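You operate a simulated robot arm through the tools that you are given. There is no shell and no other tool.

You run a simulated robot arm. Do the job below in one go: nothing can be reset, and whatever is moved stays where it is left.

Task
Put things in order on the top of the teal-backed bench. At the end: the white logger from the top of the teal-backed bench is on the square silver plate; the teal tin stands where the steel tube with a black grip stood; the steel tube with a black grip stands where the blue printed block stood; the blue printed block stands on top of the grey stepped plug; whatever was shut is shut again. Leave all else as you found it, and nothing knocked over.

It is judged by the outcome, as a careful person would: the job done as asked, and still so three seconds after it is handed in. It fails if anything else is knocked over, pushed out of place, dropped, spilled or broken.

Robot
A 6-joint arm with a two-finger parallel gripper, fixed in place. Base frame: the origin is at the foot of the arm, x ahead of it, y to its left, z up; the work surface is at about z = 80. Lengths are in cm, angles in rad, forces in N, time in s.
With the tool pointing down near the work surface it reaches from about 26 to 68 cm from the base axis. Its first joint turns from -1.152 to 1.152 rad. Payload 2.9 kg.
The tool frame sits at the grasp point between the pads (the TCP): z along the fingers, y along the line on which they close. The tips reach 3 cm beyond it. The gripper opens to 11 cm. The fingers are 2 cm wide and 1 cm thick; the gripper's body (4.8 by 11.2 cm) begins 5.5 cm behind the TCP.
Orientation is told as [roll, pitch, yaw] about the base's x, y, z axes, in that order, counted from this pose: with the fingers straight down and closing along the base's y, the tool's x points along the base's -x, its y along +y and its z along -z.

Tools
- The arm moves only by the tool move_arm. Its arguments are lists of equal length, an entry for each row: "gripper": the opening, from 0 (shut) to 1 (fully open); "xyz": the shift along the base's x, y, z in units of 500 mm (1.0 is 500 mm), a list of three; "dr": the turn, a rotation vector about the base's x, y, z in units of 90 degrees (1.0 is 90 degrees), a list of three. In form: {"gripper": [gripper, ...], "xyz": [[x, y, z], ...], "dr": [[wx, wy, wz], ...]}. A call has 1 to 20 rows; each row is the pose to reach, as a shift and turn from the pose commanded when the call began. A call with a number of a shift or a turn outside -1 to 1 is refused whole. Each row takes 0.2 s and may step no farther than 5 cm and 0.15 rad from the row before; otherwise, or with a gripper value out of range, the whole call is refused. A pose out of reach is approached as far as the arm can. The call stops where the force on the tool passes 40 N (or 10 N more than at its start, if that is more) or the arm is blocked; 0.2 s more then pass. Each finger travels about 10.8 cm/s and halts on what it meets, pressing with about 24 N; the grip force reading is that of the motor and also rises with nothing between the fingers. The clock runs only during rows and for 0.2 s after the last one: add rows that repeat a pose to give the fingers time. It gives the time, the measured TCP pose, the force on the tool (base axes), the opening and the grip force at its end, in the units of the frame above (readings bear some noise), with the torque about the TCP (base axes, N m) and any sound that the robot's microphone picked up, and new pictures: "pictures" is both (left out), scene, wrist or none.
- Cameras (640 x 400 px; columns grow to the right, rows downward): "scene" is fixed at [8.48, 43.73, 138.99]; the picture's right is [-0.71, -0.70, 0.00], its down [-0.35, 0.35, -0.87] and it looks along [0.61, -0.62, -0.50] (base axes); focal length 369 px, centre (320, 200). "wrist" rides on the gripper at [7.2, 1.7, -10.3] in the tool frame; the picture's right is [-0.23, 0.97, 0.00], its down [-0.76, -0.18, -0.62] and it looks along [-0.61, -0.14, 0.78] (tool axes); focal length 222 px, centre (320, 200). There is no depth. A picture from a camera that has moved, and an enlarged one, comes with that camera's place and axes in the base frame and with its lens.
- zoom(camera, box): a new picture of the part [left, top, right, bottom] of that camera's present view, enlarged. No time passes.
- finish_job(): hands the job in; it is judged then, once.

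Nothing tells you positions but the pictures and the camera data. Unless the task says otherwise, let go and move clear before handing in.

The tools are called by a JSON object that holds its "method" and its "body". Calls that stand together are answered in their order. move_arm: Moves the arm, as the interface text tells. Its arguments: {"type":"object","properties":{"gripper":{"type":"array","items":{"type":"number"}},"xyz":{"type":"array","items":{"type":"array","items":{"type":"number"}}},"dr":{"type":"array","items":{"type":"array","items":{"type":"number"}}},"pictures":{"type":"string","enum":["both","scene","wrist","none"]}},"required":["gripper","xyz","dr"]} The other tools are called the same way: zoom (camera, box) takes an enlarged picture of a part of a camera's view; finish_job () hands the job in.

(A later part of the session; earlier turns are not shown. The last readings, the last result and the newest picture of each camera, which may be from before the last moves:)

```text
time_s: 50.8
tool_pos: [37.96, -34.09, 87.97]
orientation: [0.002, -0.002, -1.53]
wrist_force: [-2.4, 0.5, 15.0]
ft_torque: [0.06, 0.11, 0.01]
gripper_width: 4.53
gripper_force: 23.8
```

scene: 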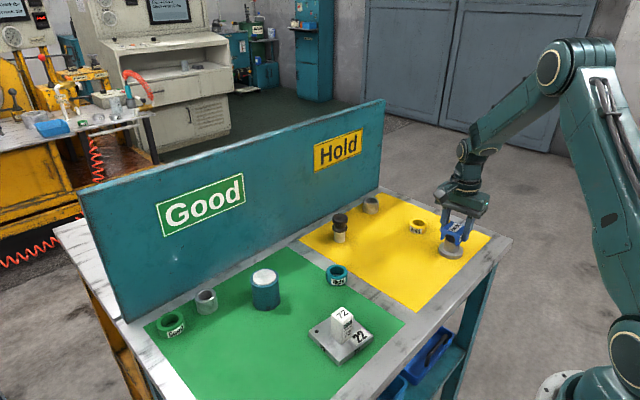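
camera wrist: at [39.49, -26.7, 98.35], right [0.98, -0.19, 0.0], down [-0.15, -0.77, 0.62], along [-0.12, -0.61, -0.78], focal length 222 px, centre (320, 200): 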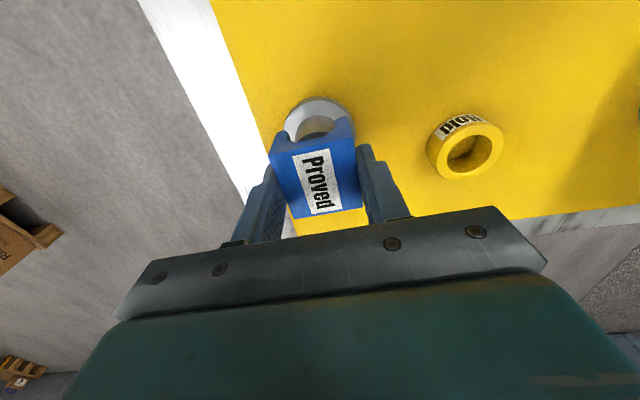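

Pressing gave 15 N with the centre of pressure near the middle (about -0.1 cm in x, +0.3 cm in y), so both legs bear on the boss. I'll ease the load, open the fingers only slightly, and check it stays level.

{"method": "move_arm", "body": {"gripper": [0, 0, 0.42, 0.43, 0.44, 0.45, 0.45], "xyz": [[0, 0, 0.001], [0, 0, 0.0017], [0, 0, 0.0017], [0, 0, 0.0017], [0, 0, 0.0017], [0, 0, 0.0017], [0, 0, 0.0017]], "dr": [[0, 0, 0], [0, 0, 0], [0, 0, 0], [0, 0, 0], [0, 0, 0], [0, 0, 0], [0, 0, 0]]}}

{"method": "zoom", "body": {"camera": "scene", "box": [435, 215, 475, 250]}}

{"method": "zoom", "body": {"camera": "wrist", "box": [250, 95, 380, 225]}}

```text
time_s: 52.4
tool_pos: [38.11, -34.04, 87.95]
orientation: [0.0, 0.001, -1.531]
wrist_force: [0.1, -0.8, 0.0]
ft_torque: [0.0, 0.0, 0.02]
gripper_width: 4.94
gripper_force: 0.1
camera wrist: at [39.55, -26.72, 98.34], right [0.98, -0.19, 0.0], down [-0.15, -0.77, 0.62], along [-0.12, -0.61, -0.78], focal length 222 px, centre (320, 200)
```

scene: 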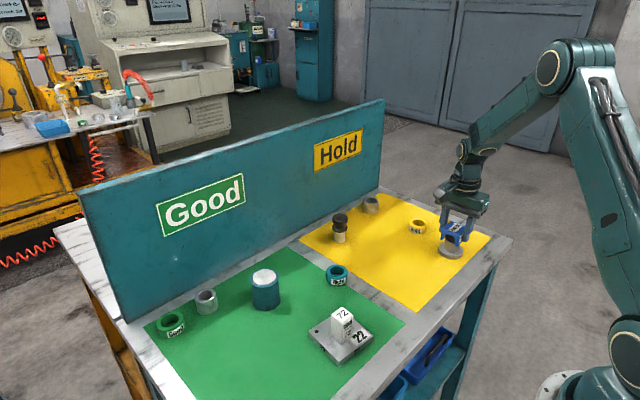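
wrist: 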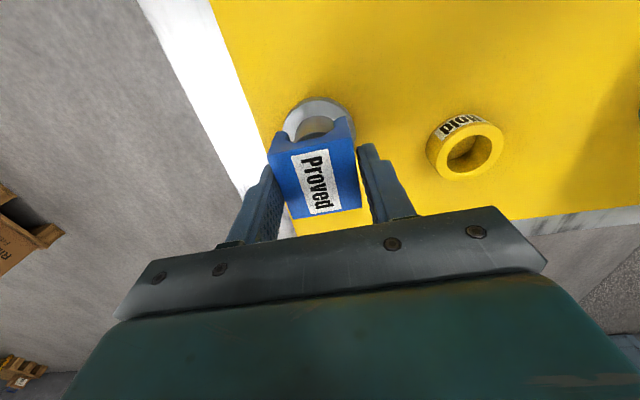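

```text
11.43 times, centred on (455, 232) of scene
camera zoom: at [8.48, 43.73, 138.99], right [-0.71, -0.7, 0.0], down [-0.35, 0.35, -0.87], along [0.61, -0.62, -0.5], focal length 4219 px, centre (-1223, -171)
```

zoom: 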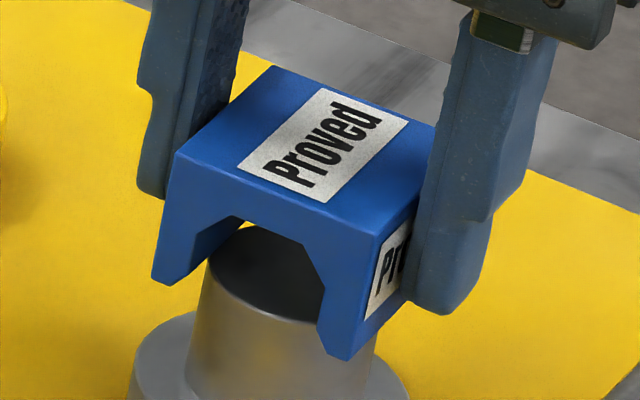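

```text
3.08 times, centred on (315, 160) of wrist
camera zoom: at [39.55, -26.72, 98.34], right [0.98, -0.19, 0.0], down [-0.15, -0.77, 0.62], along [-0.12, -0.61, -0.78], focal length 684 px, centre (335, 323)
```

zoom: 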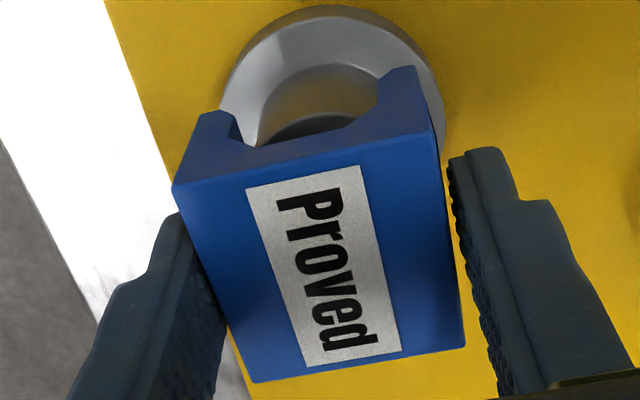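

The block is standing level on its own with the fingers clear on both sides. I'll open further in small stages, wait, and confirm it's stable before rising.

{"method": "move_arm", "body": {"gripper": [0.47, 0.5, 0.53, 0.56, 0.6, 0.62, 0.62, 0.62], "xyz": [[0, 0, 0], [0, 0, 0], [0, 0, 0], [0, 0, 0], [0, 0, 0], [0, 0, 0], [0, 0, 0], [0, 0, 0]], "dr": [[0, 0, 0], [0, 0, 0], [0, 0, 0], [0, 0, 0], [0, 0, 0], [0, 0, 0], [0, 0, 0], [0, 0, 0]]}}

{"method": "zoom", "body": {"camera": "scene", "box": [435, 215, 475, 250]}}

{"method": "zoom", "body": {"camera": "wrist", "box": [250, 95, 380, 225]}}

```text
time_s: 54.2
tool_pos: [38.08, -33.97, 88.0]
orientation: [0.0, 0.0, -1.529]
wrist_force: [-0.1, -1.0, 0.0]
ft_torque: [0.02, 0.03, 0.03]
gripper_width: 6.81
gripper_force: 0.0
camera wrist: at [39.55, -26.72, 98.34], right [0.98, -0.19, 0.0], down [-0.15, -0.77, 0.62], along [-0.12, -0.61, -0.78], focal length 222 px, centre (320, 200)
```

scene: 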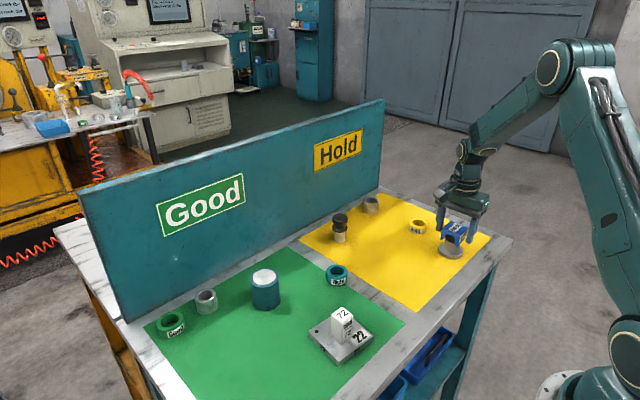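
wrist: 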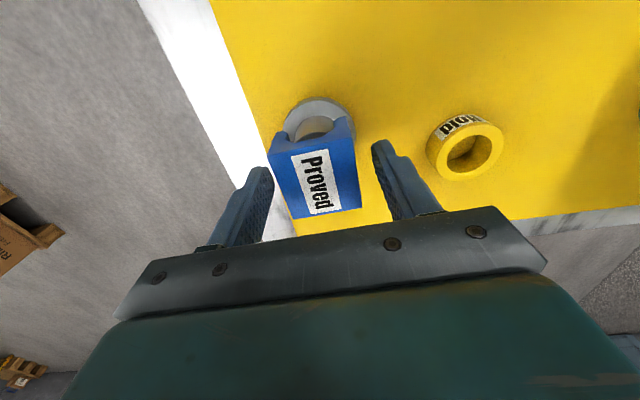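

```text
11.43 times, centred on (455, 232) of scene
camera zoom: at [8.48, 43.73, 138.99], right [-0.71, -0.7, 0.0], down [-0.35, 0.35, -0.87], along [0.61, -0.62, -0.5], focal length 4219 px, centre (-1223, -171)
```

zoom: 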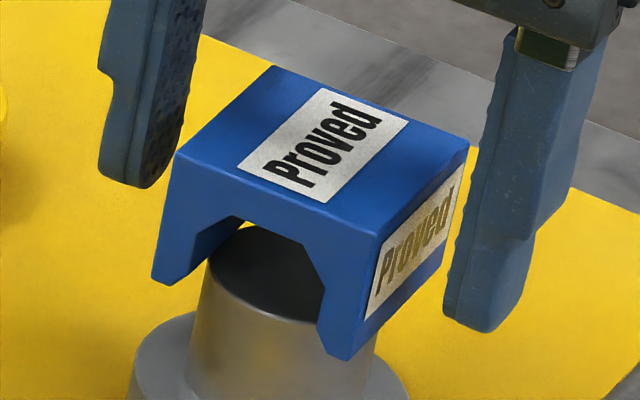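

```text
3.08 times, centred on (315, 160) of wrist
camera zoom: at [39.55, -26.72, 98.34], right [0.98, -0.19, 0.0], down [-0.15, -0.77, 0.62], along [-0.12, -0.61, -0.78], focal length 684 px, centre (335, 323)
```

zoom: 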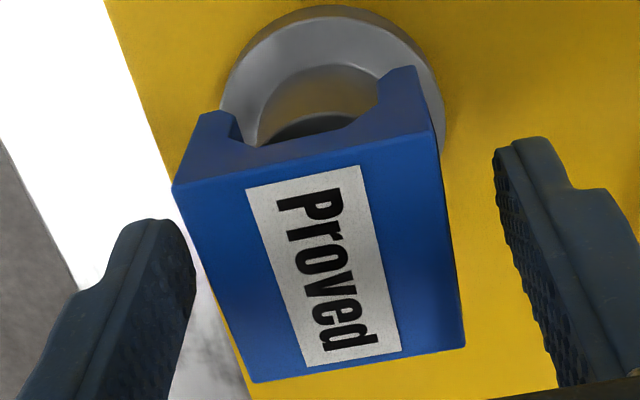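

The block is stable and upright on the plug with the gripper open. I'll rise straight up and move above the black-gripped tube to measure it.

{"method": "move_arm", "body": {"gripper": [0.62, 0.62, 0.62, 0.65, 0.7, 0.7, 0.7, 0.7, 0.7, 0.7, 0.7, 0.7, 0.7, 0.7], "xyz": [[0, 0, 0.01], [0, 0, 0.04], [0, 0, 0.1], [0, 0, 0.17], [0, 0, 0.21], [0.06, 0.04, 0.21], [0.13, 0.085, 0.21], [0.2, 0.13, 0.21], [0.27, 0.18, 0.21], [0.34, 0.226, 0.21], [0.41, 0.273, 0.21], [0.46, 0.306, 0.21], [0.48, 0.32, 0.21], [0.48, 0.32, 0.21]], "dr": [[0, 0, 0], [0, 0, 0], [0, 0, 0], [0, 0, 0], [0, 0, 0], [0, 0, 0], [0, 0, 0], [0, 0, 0], [0, 0, 0], [0, 0, 0], [0, 0, 0], [0, 0, 0], [0, 0, 0], [0, 0, 0]]}}

{"method": "zoom", "body": {"camera": "wrist", "box": [250, 60, 390, 200]}}

{"method": "zoom", "body": {"camera": "scene", "box": [430, 205, 490, 265]}}

{"method": "zoom", "body": {"camera": "scene", "box": [310, 190, 390, 255]}}

```text
time_s: 57.2
tool_pos: [62.07, -17.92, 98.47]
orientation: [0.001, 0.0, -1.531]
wrist_force: [0.1, 0.0, -0.3]
ft_torque: [0.02, 0.01, 0.03]
gripper_width: 7.68
gripper_force: 0.0
camera wrist: at [63.56, -10.68, 108.84], right [0.98, -0.19, 0.0], down [-0.15, -0.77, 0.62], along [-0.12, -0.61, -0.78], focal length 222 px, centre (320, 200)
```

scene: 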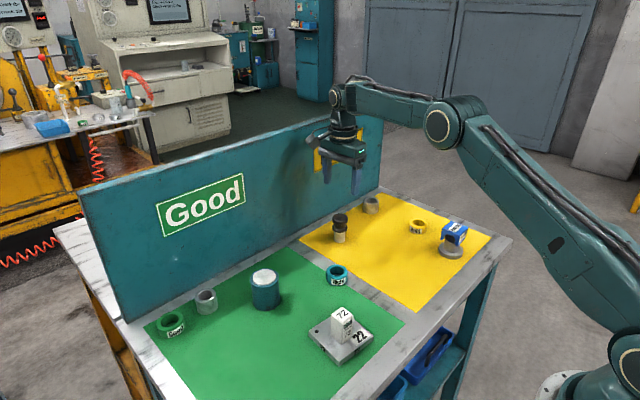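
wrist: 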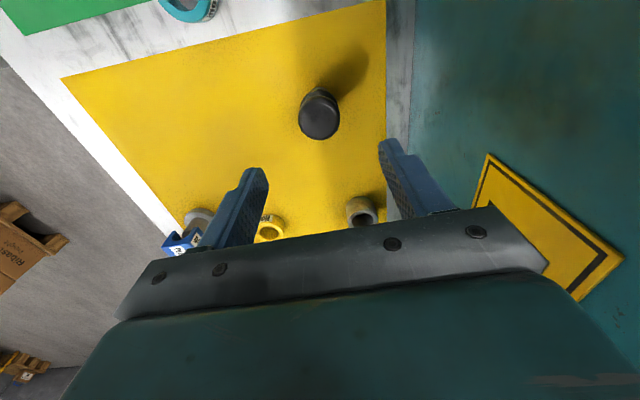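

```text
2.86 times, centred on (320, 130) of wrist
camera zoom: at [63.56, -10.68, 108.84], right [0.98, -0.19, 0.0], down [-0.15, -0.77, 0.62], along [-0.12, -0.61, -0.78], focal length 635 px, centre (320, 400)
```

zoom: 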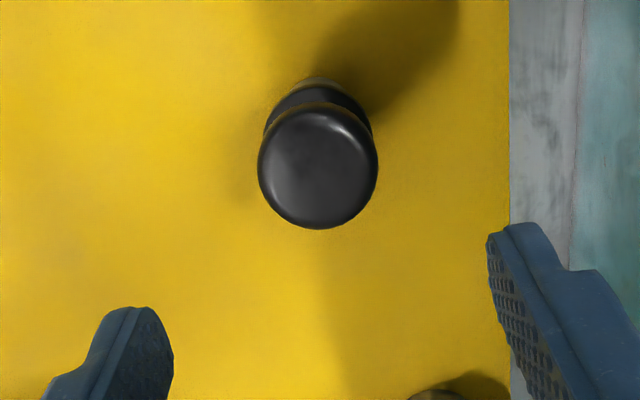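

```text
6.67 times, centred on (460, 235) of scene
camera zoom: at [8.48, 43.73, 138.99], right [-0.71, -0.7, 0.0], down [-0.35, 0.35, -0.87], along [0.61, -0.62, -0.5], focal length 2461 px, centre (-613, -33)
```

zoom: 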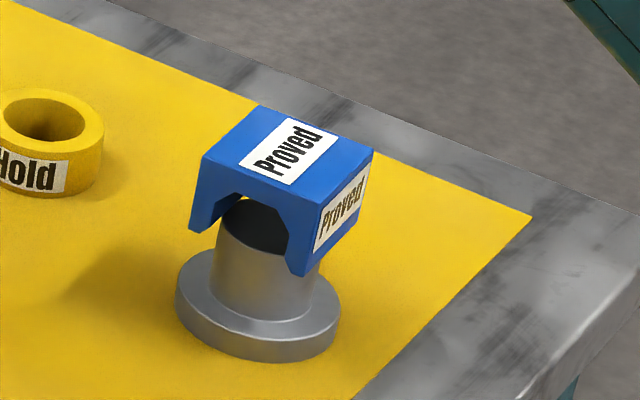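

```text
6.15 times, centred on (350, 222) of scene
camera zoom: at [8.48, 43.73, 138.99], right [-0.71, -0.7, 0.0], down [-0.35, 0.35, -0.87], along [0.61, -0.62, -0.5], focal length 2272 px, centre (135, 62)
```

zoom: 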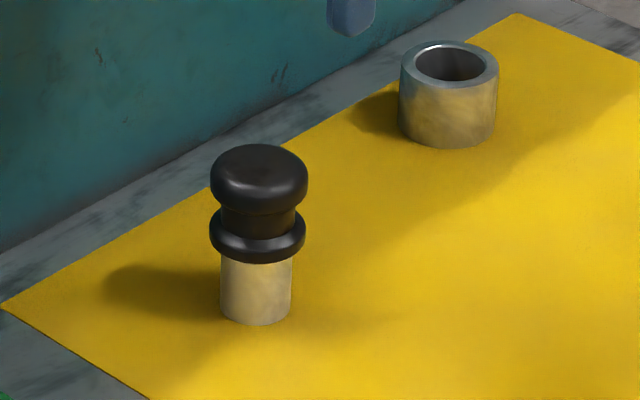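

The block is still standing on the plug. The tube is centred within 1 mm of the TCP, at about (61.9, -18.0), with a 4.2 cm knob, so I'll descend and grip the black part.

{"method": "move_arm", "body": {"gripper": [0.7, 0.7, 0.7, 0.7, 0.7, 0.7, 0.7, 0.55, 0.35, 0.15, 0, 0, 0], "xyz": [[-0.002, 0, -0.06], [-0.002, 0, -0.12], [-0.002, 0, -0.18], [-0.002, 0, -0.23], [-0.002, 0, -0.265], [-0.002, 0, -0.285], [-0.002, 0, -0.285], [-0.002, 0, -0.285], [-0.002, 0, -0.285], [-0.002, 0, -0.285], [-0.002, 0, -0.285], [-0.002, 0, -0.285], [-0.002, 0, -0.285]], "dr": [[0, 0, 0], [0, 0, 0], [0, 0, 0], [0, 0, 0], [0, 0, 0], [0, 0, 0], [0, 0, 0], [0, 0, 0], [0, 0, 0], [0, 0, 0], [0, 0, 0], [0, 0, 0], [0, 0, 0]]}}

{"method": "zoom", "body": {"camera": "scene", "box": [290, 170, 400, 260]}}

{"method": "zoom", "body": {"camera": "wrist", "box": [240, 90, 400, 230]}}

```text
time_s: 60.0
tool_pos: [61.93, -18.28, 84.2]
orientation: [0.001, -0.001, -1.531]
wrist_force: [0.6, -0.7, 0.0]
ft_torque: [-0.02, 0.02, -0.01]
gripper_width: 4.07
gripper_force: 23.8
camera wrist: at [63.39, -10.87, 94.51], right [0.98, -0.19, 0.0], down [-0.15, -0.77, 0.62], along [-0.12, -0.61, -0.78], focal length 222 px, centre (320, 200)
```

scene: 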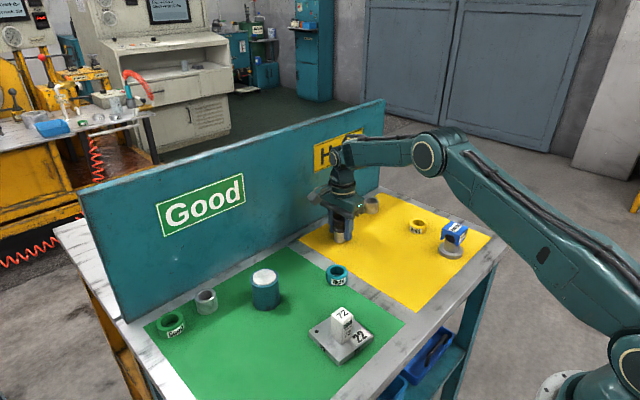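
wrist: 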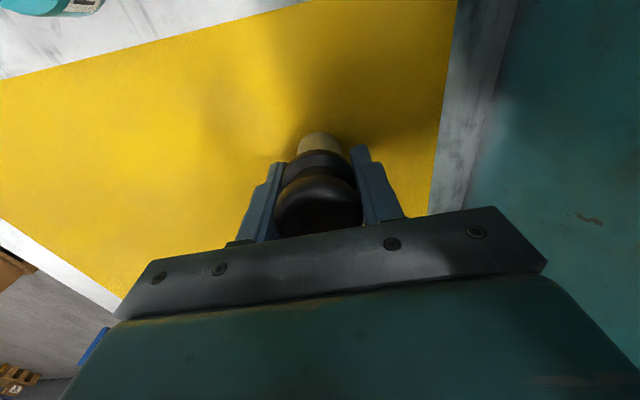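

```text
4.44 times, centred on (345, 215) of scene
camera zoom: at [8.48, 43.73, 138.99], right [-0.71, -0.7, 0.0], down [-0.35, 0.35, -0.87], along [0.61, -0.62, -0.5], focal length 1641 px, centre (209, 133)
```

zoom: 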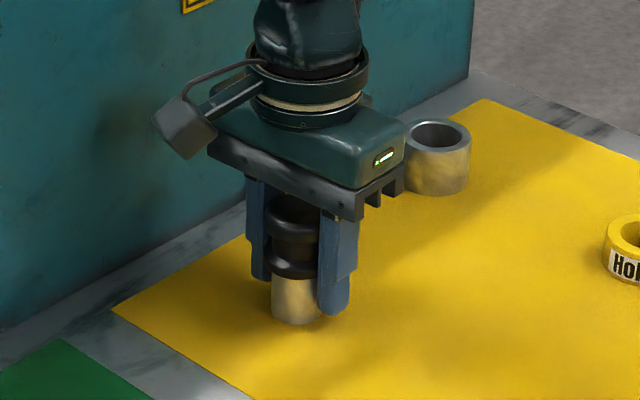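

```text
2.86 times, centred on (320, 160) of wrist
camera zoom: at [63.39, -10.87, 94.51], right [0.98, -0.19, 0.0], down [-0.15, -0.77, 0.62], along [-0.12, -0.61, -0.78], focal length 635 px, centre (320, 314)
```

zoom: 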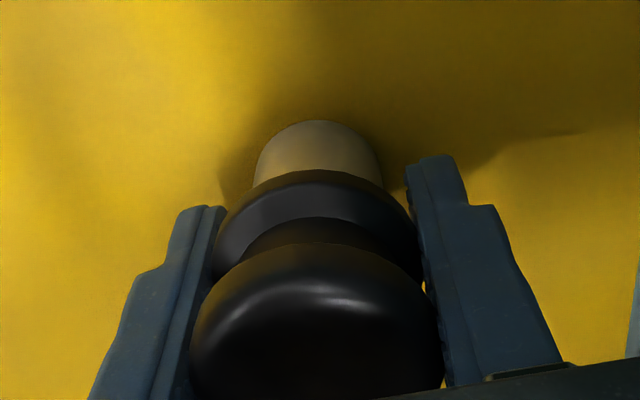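

The tube is held at 4.07 cm. I'll lift it slowly and carry it along y to above the block's old spot at (61.95, -2.02).

{"method": "move_arm", "body": {"gripper": [0, 0, 0, 0, 0, 0, 0, 0, 0, 0, 0, 0, 0, 0, 0, 0, 0, 0, 0, 0], "xyz": [[0, 0, 0.003], [0, 0, 0.008], [0, 0, 0.016], [0, 0, 0.03], [0, 0, 0.05], [0, 0, 0.07], [0, 0, 0.088], [0, 0, 0.1], [0, 0.006, 0.1], [0, 0.02, 0.1], [0, 0.045, 0.1], [0, 0.08, 0.1], [0, 0.12, 0.1], [0, 0.16, 0.1], [0.001, 0.2, 0.1], [0.001, 0.24, 0.1], [0.001, 0.275, 0.1], [0.001, 0.3, 0.1], [0.001, 0.314, 0.1], [0.001, 0.32, 0.1]], "dr": [[0, 0, 0], [0, 0, 0], [0, 0, 0], [0, 0, 0], [0, 0, 0], [0, 0, 0], [0, 0, 0], [0, 0, 0], [0, 0, 0], [0, 0, 0], [0, 0, 0], [0, 0, 0], [0, 0, 0], [0, 0, 0], [0, 0, 0], [0, 0, 0], [0, 0, 0], [0, 0, 0], [0, 0, 0], [0, 0, 0]]}}

{"method": "zoom", "body": {"camera": "scene", "box": [240, 180, 370, 300]}}

{"method": "zoom", "body": {"camera": "wrist", "box": [220, 60, 420, 230]}}

```text
time_s: 64.2
tool_pos: [62.01, -2.13, 89.27]
orientation: [0.002, -0.001, -1.531]
wrist_force: [0.2, -0.1, -1.3]
ft_torque: [0.01, 0.0, -0.02]
gripper_width: 4.06
gripper_force: 24.0
camera wrist: at [63.52, 5.26, 99.53], right [0.98, -0.19, 0.0], down [-0.15, -0.77, 0.62], along [-0.12, -0.61, -0.78], focal length 222 px, centre (320, 200)
```

scene: 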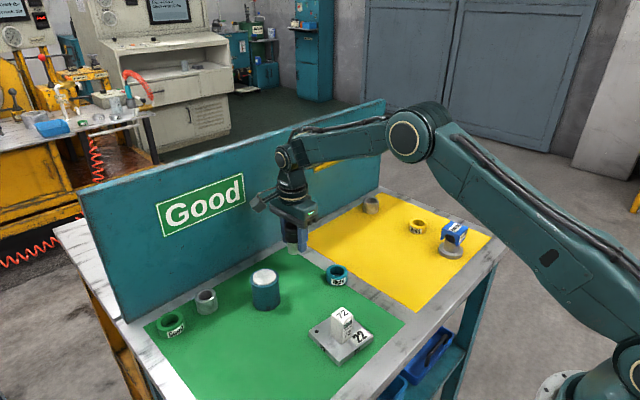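
wrist: 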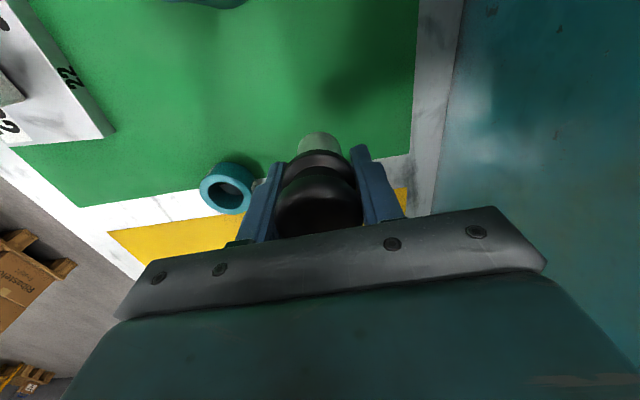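

```text
3.33 times, centred on (305, 240) of scene
camera zoom: at [8.48, 43.73, 138.99], right [-0.71, -0.7, 0.0], down [-0.35, 0.35, -0.87], along [0.61, -0.62, -0.5], focal length 1231 px, centre (370, 67)
```

zoom: 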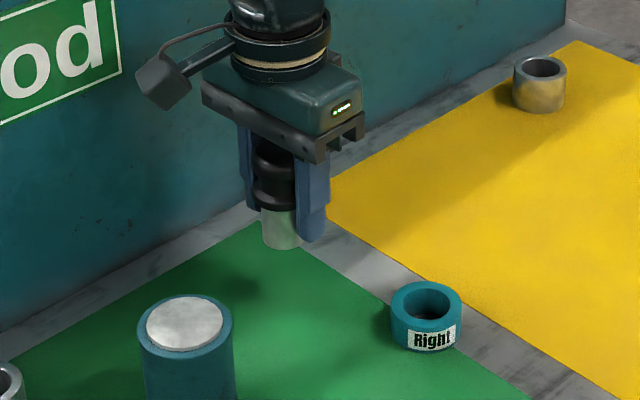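

```text
2.35 times, centred on (320, 145) of wrist
camera zoom: at [63.52, 5.26, 99.53], right [0.98, -0.19, 0.0], down [-0.15, -0.77, 0.62], along [-0.12, -0.61, -0.78], focal length 523 px, centre (320, 329)
```

zoom: 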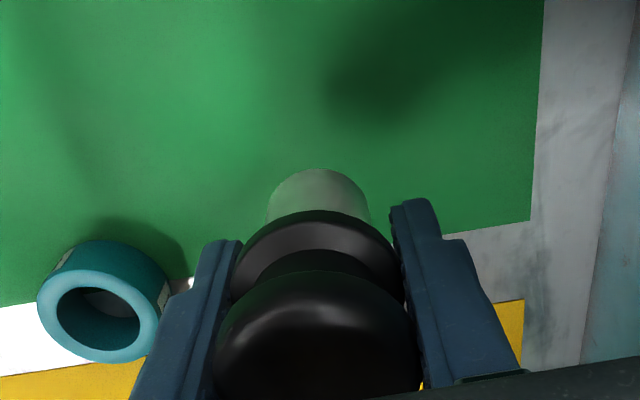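

The tube is held above the block's old spot. I'll lower it to the mat, slowing at the end.

{"method": "move_arm", "body": {"gripper": [0, 0, 0, 0, 0, 0, 0, 0, 0, 0], "xyz": [[0, 0, -0.008], [0, 0, -0.025], [0, 0, -0.05], [0, 0, -0.072], [0, 0, -0.086], [0, 0, -0.093], [0, 0, -0.097], [0, 0, -0.099], [0, 0, -0.1], [0, 0, -0.1]], "dr": [[0, 0, 0], [0, 0, 0], [0, 0, 0], [0, 0, 0], [0, 0, 0], [0, 0, 0], [0, 0, 0], [0, 0, 0], [0, 0, 0], [0, 0, 0]], "pictures": "none"}}

```text
time_s: 66.4
tool_pos: [61.95, -2.09, 84.17]
orientation: [-0.001, 0.0, -1.531]
wrist_force: [0.6, -0.7, -1.0]
ft_torque: [0.02, -0.04, 0.0]
gripper_width: 4.07
gripper_force: 23.6
```

{"method": "move_arm", "body": {"gripper": [0, 0, 0, 0], "xyz": [[0, 0, -0.001], [0, 0, -0.002], [0, 0, -0.003], [0, 0, -0.003]], "dr": [[0, 0, 0], [0, 0, 0], [0, 0, 0], [0, 0, 0]], "pictures": "scene"}}

```text
time_s: 67.4
tool_pos: [62.13, -2.13, 84.11]
orientation: [0.002, 0.0, -1.53]
wrist_force: [-5.7, -1.0, 14.6]
ft_torque: [-0.01, 0.19, 0.02]
gripper_width: 4.07
gripper_force: 23.8
```

scene: 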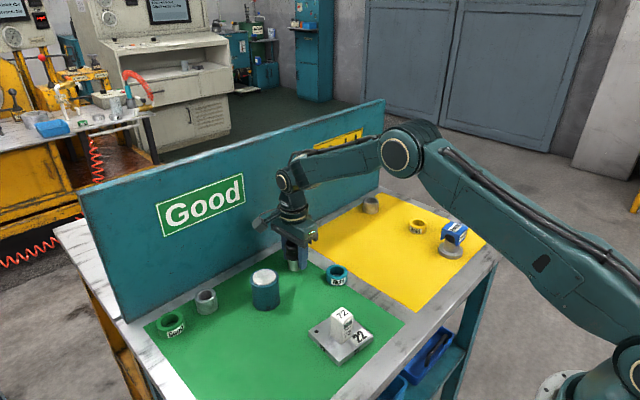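

The tube is on the mat (14.6 N). I'll ease off, open gradually, and rise straight up.

{"method": "move_arm", "body": {"gripper": [0, 0, 0.38, 0.4, 0.44, 0.5, 0.6, 0.7, 0.7, 0.7, 0.7, 0.7, 0.7], "xyz": [[0, 0, 0.001], [0, 0, 0.0015], [0, 0, 0.0015], [0, 0, 0.0015], [0, 0, 0.0015], [0, 0, 0.0015], [0, 0, 0.0015], [0, 0, 0.0015], [0, 0, 0.02], [0, 0, 0.07], [0, 0, 0.14], [0, 0, 0.22], [0, 0, 0.28]], "dr": [[0, 0, 0], [0, 0, 0], [0, 0, 0], [0, 0, 0], [0, 0, 0], [0, 0, 0], [0, 0, 0], [0, 0, 0], [0, 0, 0], [0, 0, 0], [0, 0, 0], [0, 0, 0], [0, 0, 0]]}}

{"method": "zoom", "body": {"camera": "scene", "box": [190, 220, 370, 330]}}

{"method": "zoom", "body": {"camera": "wrist", "box": [180, 0, 420, 180]}}

```text
time_s: 70.2
tool_pos: [62.1, -2.14, 97.86]
orientation: [-0.002, -0.001, -1.532]
wrist_force: [0.8, -0.2, 0.0]
ft_torque: [-0.02, 0.0, 0.0]
gripper_width: 7.7
gripper_force: 0.1
camera wrist: at [63.57, 5.26, 108.27], right [0.98, -0.19, 0.0], down [-0.15, -0.77, 0.62], along [-0.12, -0.61, -0.78], focal length 222 px, centre (320, 200)
```

scene: 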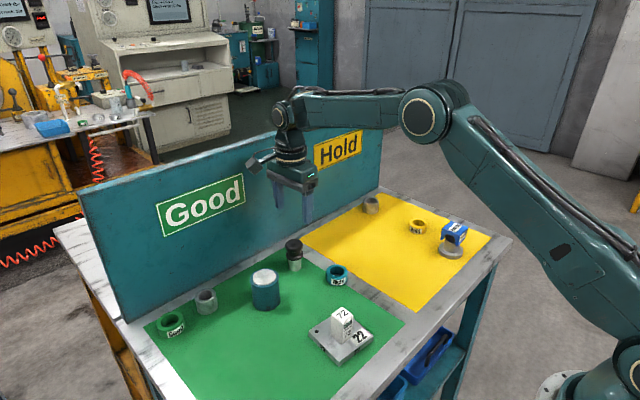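
wrist: 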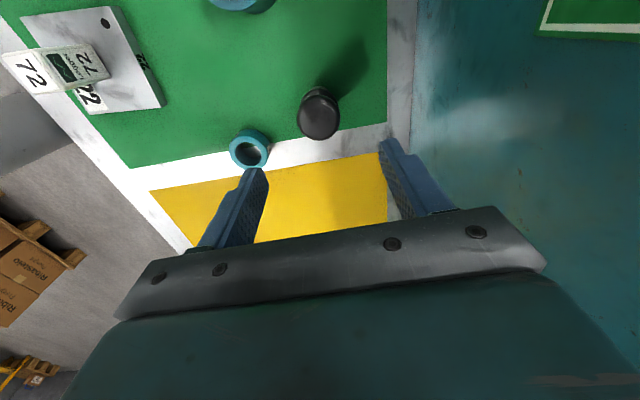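

```text
3.56 times, centred on (280, 275) of scene
camera zoom: at [8.48, 43.73, 138.99], right [-0.71, -0.7, 0.0], down [-0.35, 0.35, -0.87], along [0.61, -0.62, -0.5], focal length 1313 px, centre (462, -67)
```

zoom: 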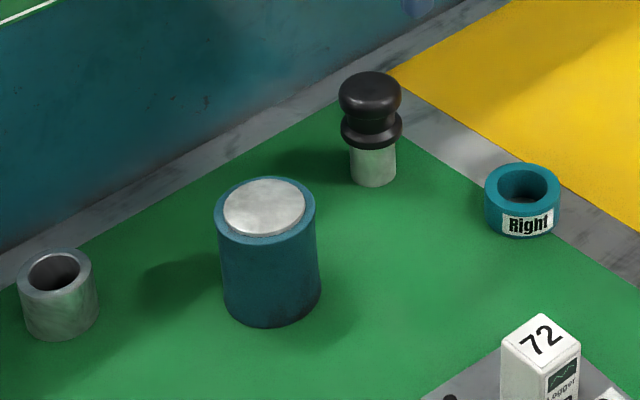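

```text
2.22 times, centred on (300, 90) of wrist
camera zoom: at [63.57, 5.26, 108.27], right [0.98, -0.19, 0.0], down [-0.15, -0.77, 0.62], along [-0.12, -0.61, -0.78], focal length 494 px, centre (364, 444)
```

zoom: 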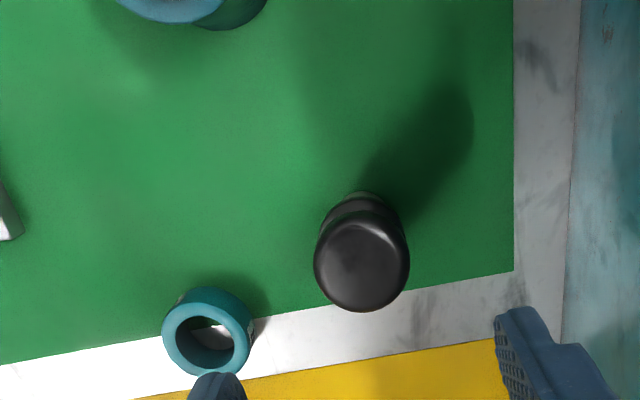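

The tube stands upright where the block was. Next is the teal tin, so I'll move above it with the gripper opened wider and measure.

{"method": "move_arm", "body": {"gripper": [0.75, 0.8, 0.85, 0.9, 0.9, 0.9], "xyz": [[-0.01, 0.04, 0.01], [-0.033, 0.1, 0.01], [-0.056, 0.17, 0.01], [-0.075, 0.225, 0.01], [-0.083, 0.244, 0.01], [-0.083, 0.244, 0.01]], "dr": [[0, 0, 0], [0, 0, 0], [0, 0, 0], [0, 0, 0], [0, 0, 0], [0, 0, 0]]}}

{"method": "zoom", "body": {"camera": "wrist", "box": [230, 60, 410, 200]}}

{"method": "zoom", "body": {"camera": "scene", "box": [235, 250, 305, 320]}}

```text
time_s: 71.6
tool_pos: [57.97, 10.11, 98.61]
orientation: [0.0, 0.001, -1.531]
wrist_force: [-0.5, -0.4, 0.3]
ft_torque: [-0.03, 0.03, -0.02]
gripper_width: 9.9
gripper_force: 0.0
camera wrist: at [59.4, 17.49, 108.97], right [0.98, -0.19, 0.0], down [-0.15, -0.77, 0.62], along [-0.12, -0.61, -0.78], focal length 222 px, centre (320, 200)
```

scene: 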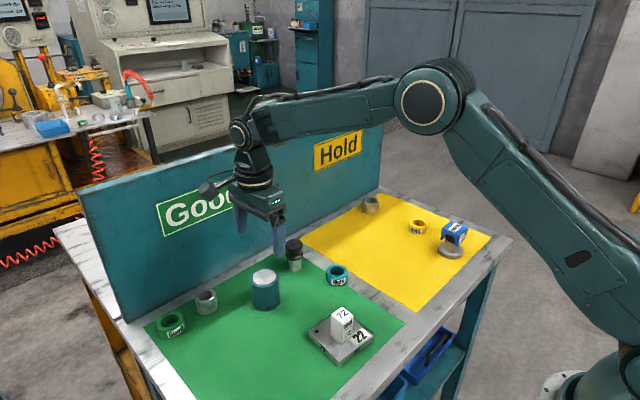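
wrist: 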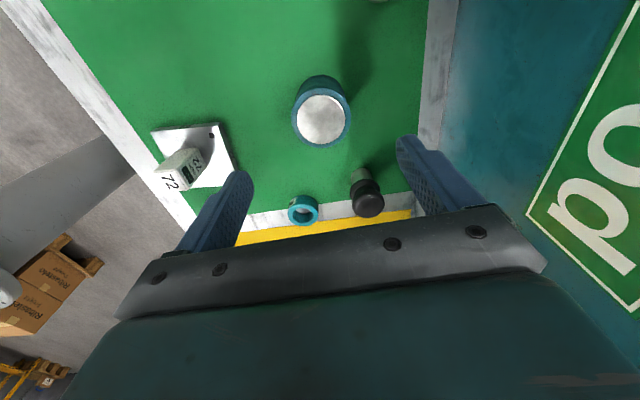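

```text
2.86 times, centred on (320, 130) of wrist
camera zoom: at [59.4, 17.49, 108.97], right [0.98, -0.19, 0.0], down [-0.15, -0.77, 0.62], along [-0.12, -0.61, -0.78], focal length 635 px, centre (320, 400)
```

zoom: 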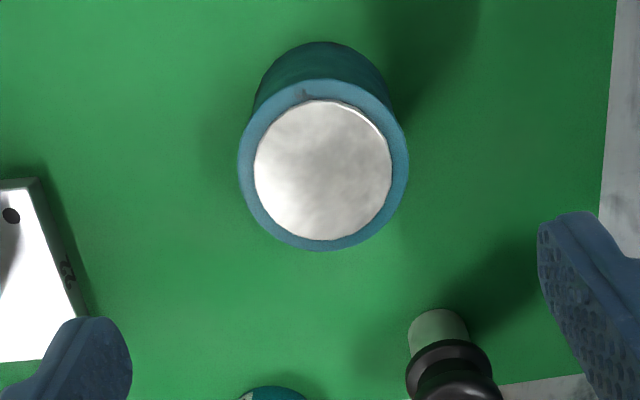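

```text
5.71 times, centred on (270, 285) of scene
camera zoom: at [8.48, 43.73, 138.99], right [-0.71, -0.7, 0.0], down [-0.35, 0.35, -0.87], along [0.61, -0.62, -0.5], focal length 2110 px, centre (606, -286)
```

zoom: 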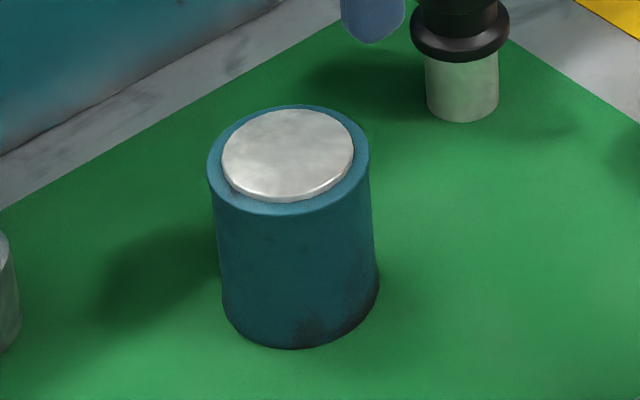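

The tin is about 5.9 cm across with its centre near (57.9, 10.0), and the disc on top looks like its lid. I'll descend and grip the body low, keeping it upright.

{"method": "move_arm", "body": {"gripper": [0.9, 0.9, 0.9, 0.9, 0.9, 0.9, 0.9, 0.8, 0.7, 0.6, 0.5, 0.4, 0.2, 0, 0], "xyz": [[0.002, -0.003, -0.06], [0.002, -0.003, -0.12], [0.002, -0.003, -0.18], [0.002, -0.003, -0.23], [0.002, -0.003, -0.27], [0.002, -0.003, -0.293], [0.002, -0.003, -0.293], [0.002, -0.003, -0.293], [0.002, -0.003, -0.293], [0.002, -0.003, -0.293], [0.002, -0.003, -0.293], [0.002, -0.003, -0.293], [0.002, -0.003, -0.293], [0.002, -0.003, -0.293], [0.002, -0.003, -0.293]], "dr": [[0, 0, 0], [0, 0, 0], [0, 0, 0], [0, 0, 0], [0, 0, 0], [0, 0, 0], [0, 0, 0], [0, 0, 0], [0, 0, 0], [0, 0, 0], [0, 0, 0], [0, 0, 0], [0, 0, 0], [0, 0, 0], [0, 0, 0]]}}

{"method": "zoom", "body": {"camera": "scene", "box": [215, 220, 335, 320]}}

{"method": "zoom", "body": {"camera": "wrist", "box": [240, 90, 400, 230]}}

```text
time_s: 74.8
tool_pos: [57.9, 9.95, 83.9]
orientation: [0.0, 0.0, -1.531]
wrist_force: [0.8, -0.8, -0.7]
ft_torque: [0.04, 0.04, 0.0]
gripper_width: 5.96
gripper_force: 23.9
camera wrist: at [59.4, 17.38, 94.27], right [0.98, -0.19, 0.0], down [-0.15, -0.77, 0.62], along [-0.12, -0.61, -0.78], focal length 222 px, centre (320, 200)
```

scene: 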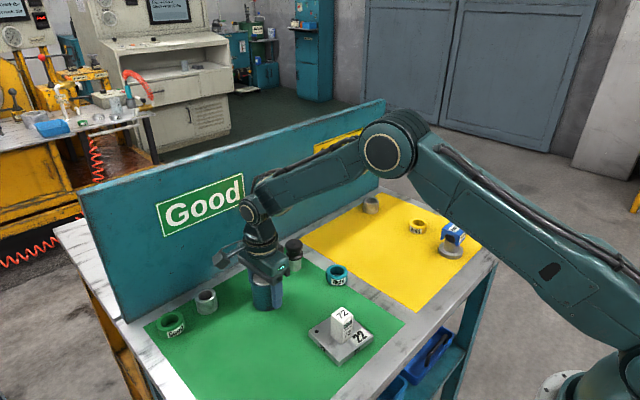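
wrist: 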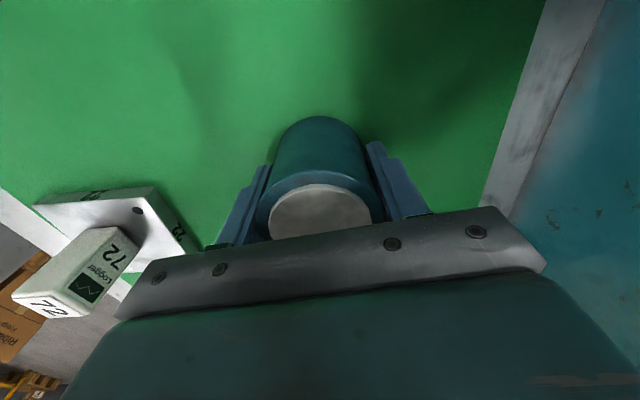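

```text
4.00 times, centred on (275, 270) of scene
camera zoom: at [8.48, 43.73, 138.99], right [-0.71, -0.7, 0.0], down [-0.35, 0.35, -0.87], along [0.61, -0.62, -0.5], focal length 1477 px, centre (500, -80)
```

zoom: 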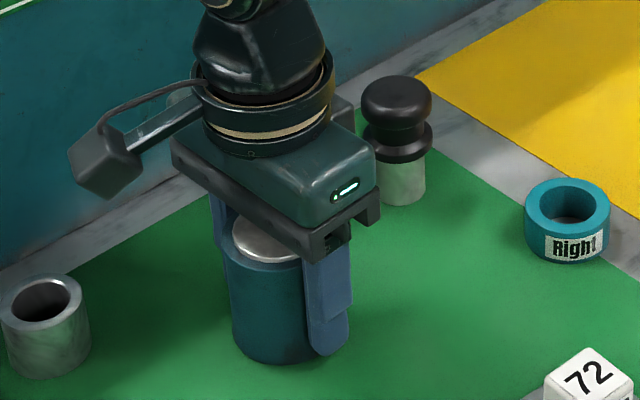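

```text
2.86 times, centred on (320, 160) of wrist
camera zoom: at [59.4, 17.38, 94.27], right [0.98, -0.19, 0.0], down [-0.15, -0.77, 0.62], along [-0.12, -0.61, -0.78], focal length 635 px, centre (320, 314)
```

zoom: 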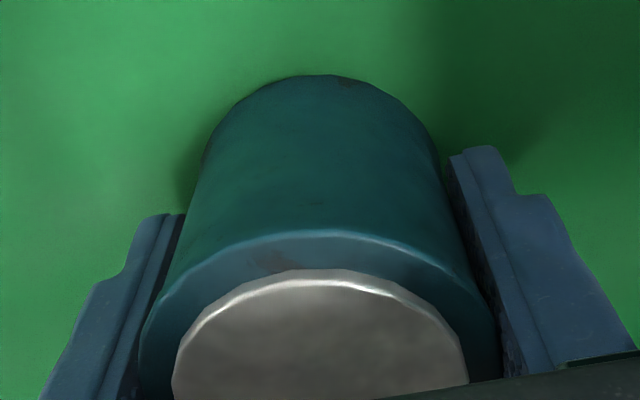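

The tin body is gripped at 5.96 cm. I'll lift slowly and check.

{"method": "move_arm", "body": {"gripper": [0, 0, 0, 0, 0, 0, 0, 0, 0, 0, 0, 0, 0, 0], "xyz": [[0, 0, 0.003], [0, 0, 0.008], [0, 0, 0.016], [0, 0, 0.028], [0, 0, 0.044], [0, 0, 0.064], [0, 0, 0.088], [0, 0, 0.114], [0, 0, 0.14], [0, 0, 0.166], [0, 0, 0.188], [0, 0, 0.204], [0, 0, 0.212], [0, 0, 0.216]], "dr": [[0, 0, 0], [0, 0, 0], [0, 0, 0], [0, 0, 0], [0, 0, 0], [0, 0, 0], [0, 0, 0], [0, 0, 0], [0, 0, 0], [0, 0, 0], [0, 0, 0], [0, 0, 0], [0, 0, 0], [0, 0, 0]]}}

{"method": "zoom", "body": {"camera": "scene", "box": [205, 180, 335, 300]}}

```text
time_s: 77.8
tool_pos: [57.98, 9.98, 94.69]
orientation: [0.0, 0.002, -1.531]
wrist_force: [-0.5, -0.2, -2.9]
ft_torque: [0.04, 0.01, 0.02]
gripper_width: 5.93
gripper_force: 24.2
camera wrist: at [59.47, 17.33, 105.09], right [0.98, -0.19, 0.0], down [-0.15, -0.77, 0.62], along [-0.12, -0.61, -0.78], focal length 222 px, centre (320, 200)
```

scene: 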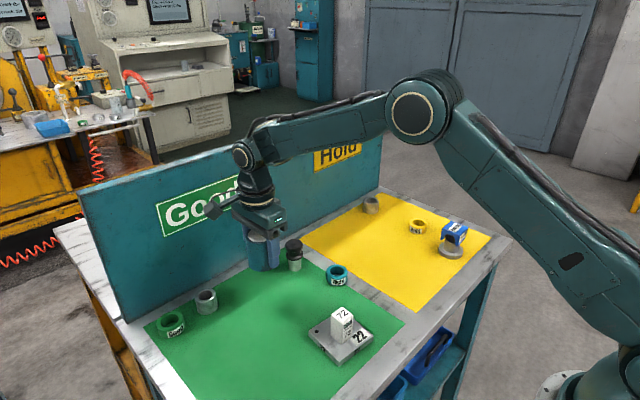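
wrist: 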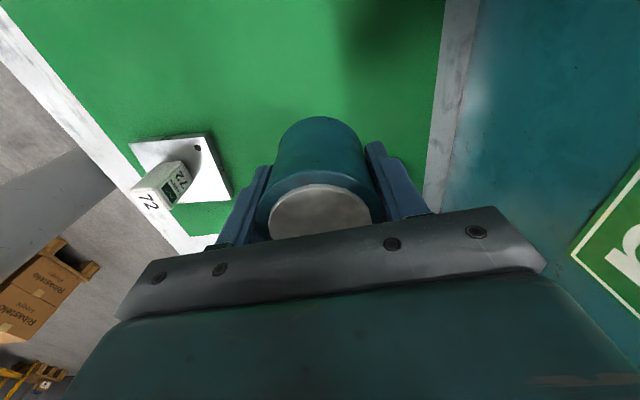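

```text
3.33 times, centred on (270, 240) of scene
camera zoom: at [8.48, 43.73, 138.99], right [-0.71, -0.7, 0.0], down [-0.35, 0.35, -0.87], along [0.61, -0.62, -0.5], focal length 1231 px, centre (487, 67)
```

zoom: 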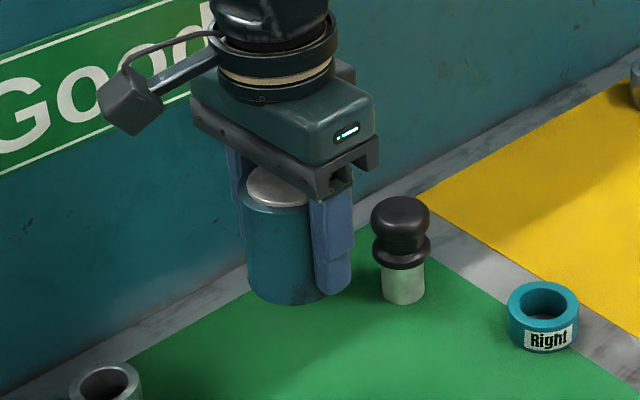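

The tin is held (about 0.25 kg) and its lid is in place. I'll carry it slowly at height to above the tube's old spot at (61.9, -18.0), clearing the tube by several centimetres.

{"method": "move_arm", "body": {"gripper": [0, 0, 0, 0, 0, 0, 0, 0, 0, 0, 0, 0, 0, 0, 0, 0, 0, 0, 0, 0], "xyz": [[0.001, -0.005, 0], [0.002, -0.016, 0], [0.005, -0.034, 0], [0.009, -0.06, 0], [0.013, -0.094, 0], [0.019, -0.13, 0], [0.024, -0.166, 0], [0.029, -0.202, 0], [0.034, -0.238, 0], [0.039, -0.274, 0], [0.044, -0.31, 0], [0.049, -0.346, 0], [0.054, -0.382, 0], [0.06, -0.418, 0], [0.065, -0.454, 0], [0.07, -0.49, 0], [0.074, -0.52, 0], [0.077, -0.543, 0], [0.079, -0.556, 0], [0.08, -0.561, 0]], "dr": [[0, 0, 0], [0, 0, 0], [0, 0, 0], [0, 0, 0], [0, 0, 0], [0, 0, 0], [0, 0, 0], [0, 0, 0], [0, 0, 0], [0, 0, 0], [0, 0, 0], [0, 0, 0], [0, 0, 0], [0, 0, 0], [0, 0, 0], [0, 0, 0], [0, 0, 0], [0, 0, 0], [0, 0, 0], [0, 0, 0]]}}

{"method": "zoom", "body": {"camera": "scene", "box": [280, 160, 410, 280]}}

```text
time_s: 82.0
tool_pos: [62.06, -18.1, 94.58]
orientation: [0.0, -0.001, -1.53]
wrist_force: [-0.1, 1.4, -2.5]
ft_torque: [0.01, 0.01, 0.01]
gripper_width: 5.93
gripper_force: 24.0
camera wrist: at [63.38, -10.78, 104.96], right [0.98, -0.19, 0.0], down [-0.15, -0.77, 0.62], along [-0.12, -0.61, -0.78], focal length 222 px, centre (320, 200)
```

scene: 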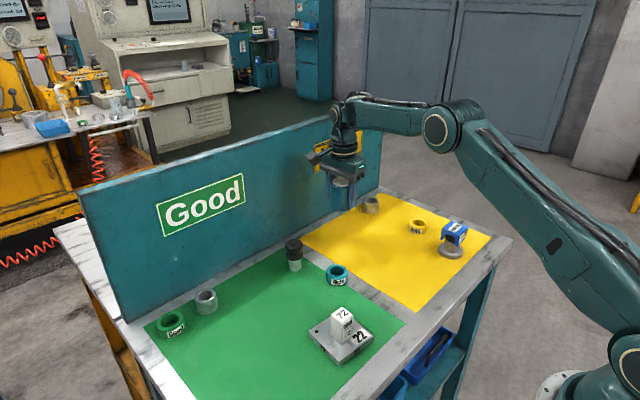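
wrist: 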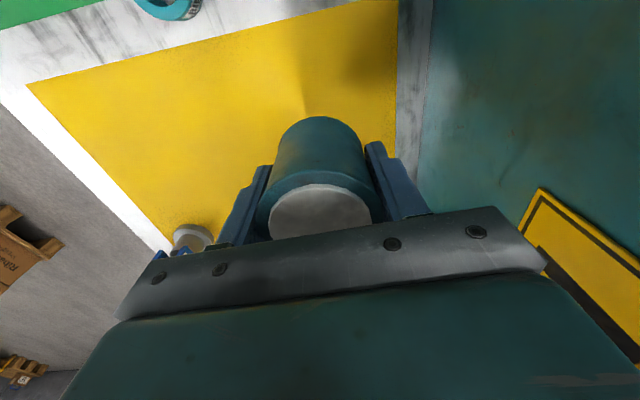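

```text
3.33 times, centred on (345, 220) of scene
camera zoom: at [8.49, 43.73, 138.99], right [-0.71, -0.7, 0.0], down [-0.35, 0.35, -0.87], along [0.61, -0.62, -0.5], focal length 1231 px, centre (237, 133)
```

zoom: 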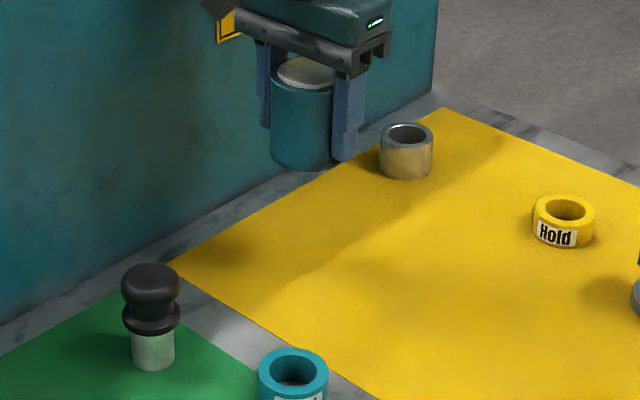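

The tin is over the target. I'll lower it smoothly to just above the mat.

{"method": "move_arm", "body": {"gripper": [0, 0, 0, 0, 0, 0, 0, 0, 0, 0, 0, 0, 0, 0], "xyz": [[0, 0, -0.008], [0, 0, -0.025], [0, 0, -0.05], [0, 0, -0.08], [0, 0, -0.11], [0, 0, -0.14], [0, 0, -0.165], [0, 0, -0.185], [0, 0, -0.199], [0, 0, -0.207], [0, 0, -0.211], [0, 0, -0.214], [0, 0, -0.216], [0, 0, -0.216]], "dr": [[0, 0, 0], [0, 0, 0], [0, 0, 0], [0, 0, 0], [0, 0, 0], [0, 0, 0], [0, 0, 0], [0, 0, 0], [0, 0, 0], [0, 0, 0], [0, 0, 0], [0, 0, 0], [0, 0, 0], [0, 0, 0]], "pictures": "none"}}

{"method": "move_arm", "body": {"gripper": [0, 0, 0, 0], "xyz": [[0, 0, -0.001], [0, 0, -0.002], [0, 0, -0.002], [0, 0, -0.002]], "dr": [[0, 0, 0], [0, 0, 0], [0, 0, 0], [0, 0, 0]], "pictures": "scene"}}

```text
time_s: 85.0
tool_pos: [61.94, -18.11, 83.95]
orientation: [0.001, -0.004, -1.529]
wrist_force: [-1.4, 2.3, 3.5]
ft_torque: [0.12, 0.12, -0.02]
gripper_width: 5.93
gripper_force: 24.3
```

```text
time_s: 86.0
tool_pos: [61.88, -18.0, 83.88]
orientation: [0.002, 0.001, -1.531]
wrist_force: [-3.8, 4.0, 14.8]
ft_torque: [0.17, 0.29, 0.0]
gripper_width: 5.93
gripper_force: 23.9
```

scene: 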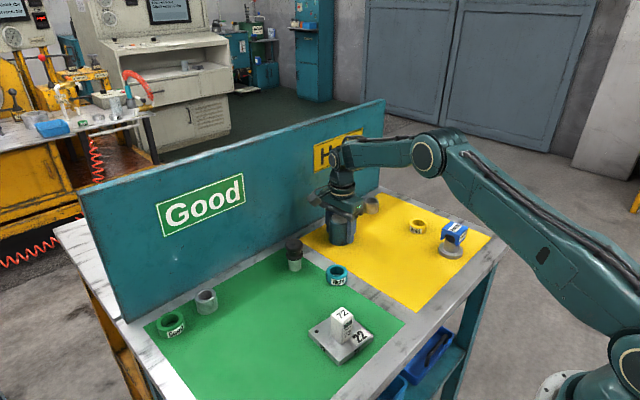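

The tin is on the mat (14.8 N). I'll ease off, open the fingers gradually, and rise straight up.

{"method": "move_arm", "body": {"gripper": [0, 0, 0.55, 0.57, 0.6, 0.7, 0.8, 0.9, 0.9, 0.9, 0.9, 0.9, 0.9, 0.9], "xyz": [[0, 0, 0.001], [0, 0, 0.0018], [0, 0, 0.0018], [0, 0, 0.0018], [0, 0, 0.0018], [0, 0, 0.0018], [0, 0, 0.0018], [0, 0, 0.0018], [0, 0, 0.02], [0, 0, 0.07], [0, 0, 0.14], [0, 0, 0.22], [0, 0, 0.3], [0, 0, 0.34]], "dr": [[0, 0, 0], [0, 0, 0], [0, 0, 0], [0, 0, 0], [0, 0, 0], [0, 0, 0], [0, 0, 0], [0, 0, 0], [0, 0, 0], [0, 0, 0], [0, 0, 0], [0, 0, 0], [0, 0, 0], [0, 0, 0]]}}

{"method": "zoom", "body": {"camera": "scene", "box": [270, 180, 510, 330]}}

{"method": "zoom", "body": {"camera": "wrist", "box": [200, 40, 440, 200]}}

```text
time_s: 89.0
tool_pos: [62.08, -18.01, 100.92]
orientation: [-0.001, 0.0, -1.532]
wrist_force: [0.1, 0.4, -0.4]
ft_torque: [-0.01, 0.0, 0.03]
gripper_width: 9.89
gripper_force: 0.1
camera wrist: at [63.55, -10.72, 111.26], right [0.98, -0.19, 0.0], down [-0.15, -0.77, 0.62], along [-0.12, -0.61, -0.78], focal length 222 px, centre (320, 200)
```

scene: 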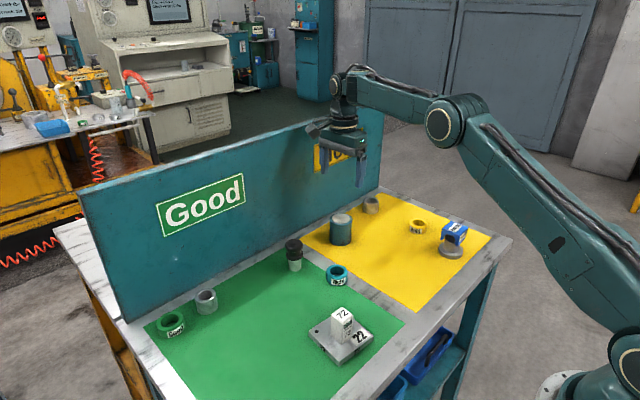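
wrist: 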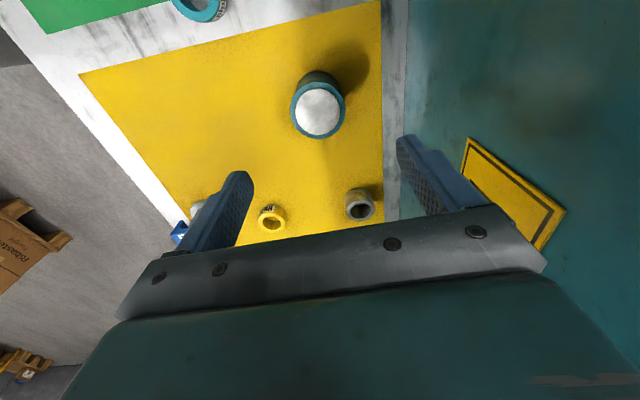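

```text
2.67 times, centred on (390, 255) of scene
camera zoom: at [8.48, 43.73, 138.99], right [-0.71, -0.7, 0.0], down [-0.35, 0.35, -0.87], along [0.61, -0.62, -0.5], focal length 984 px, centre (133, 53)
```

zoom: 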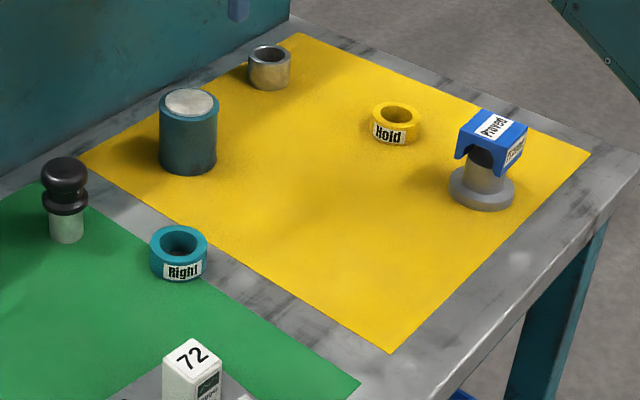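

```text
2.50 times, centred on (320, 120) of wrist
camera zoom: at [63.55, -10.72, 111.26], right [0.98, -0.19, 0.0], down [-0.15, -0.77, 0.62], along [-0.12, -0.61, -0.78], focal length 555 px, centre (320, 400)
```

zoom: 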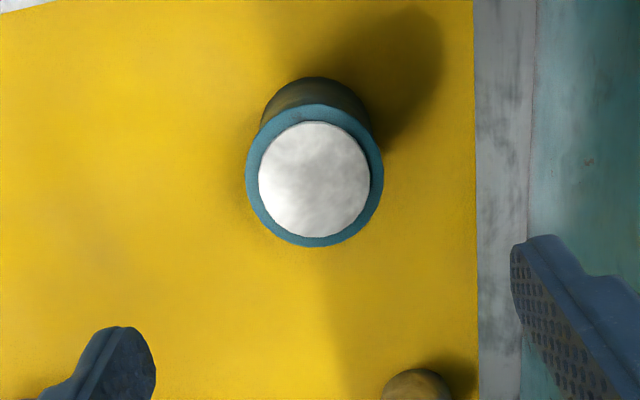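

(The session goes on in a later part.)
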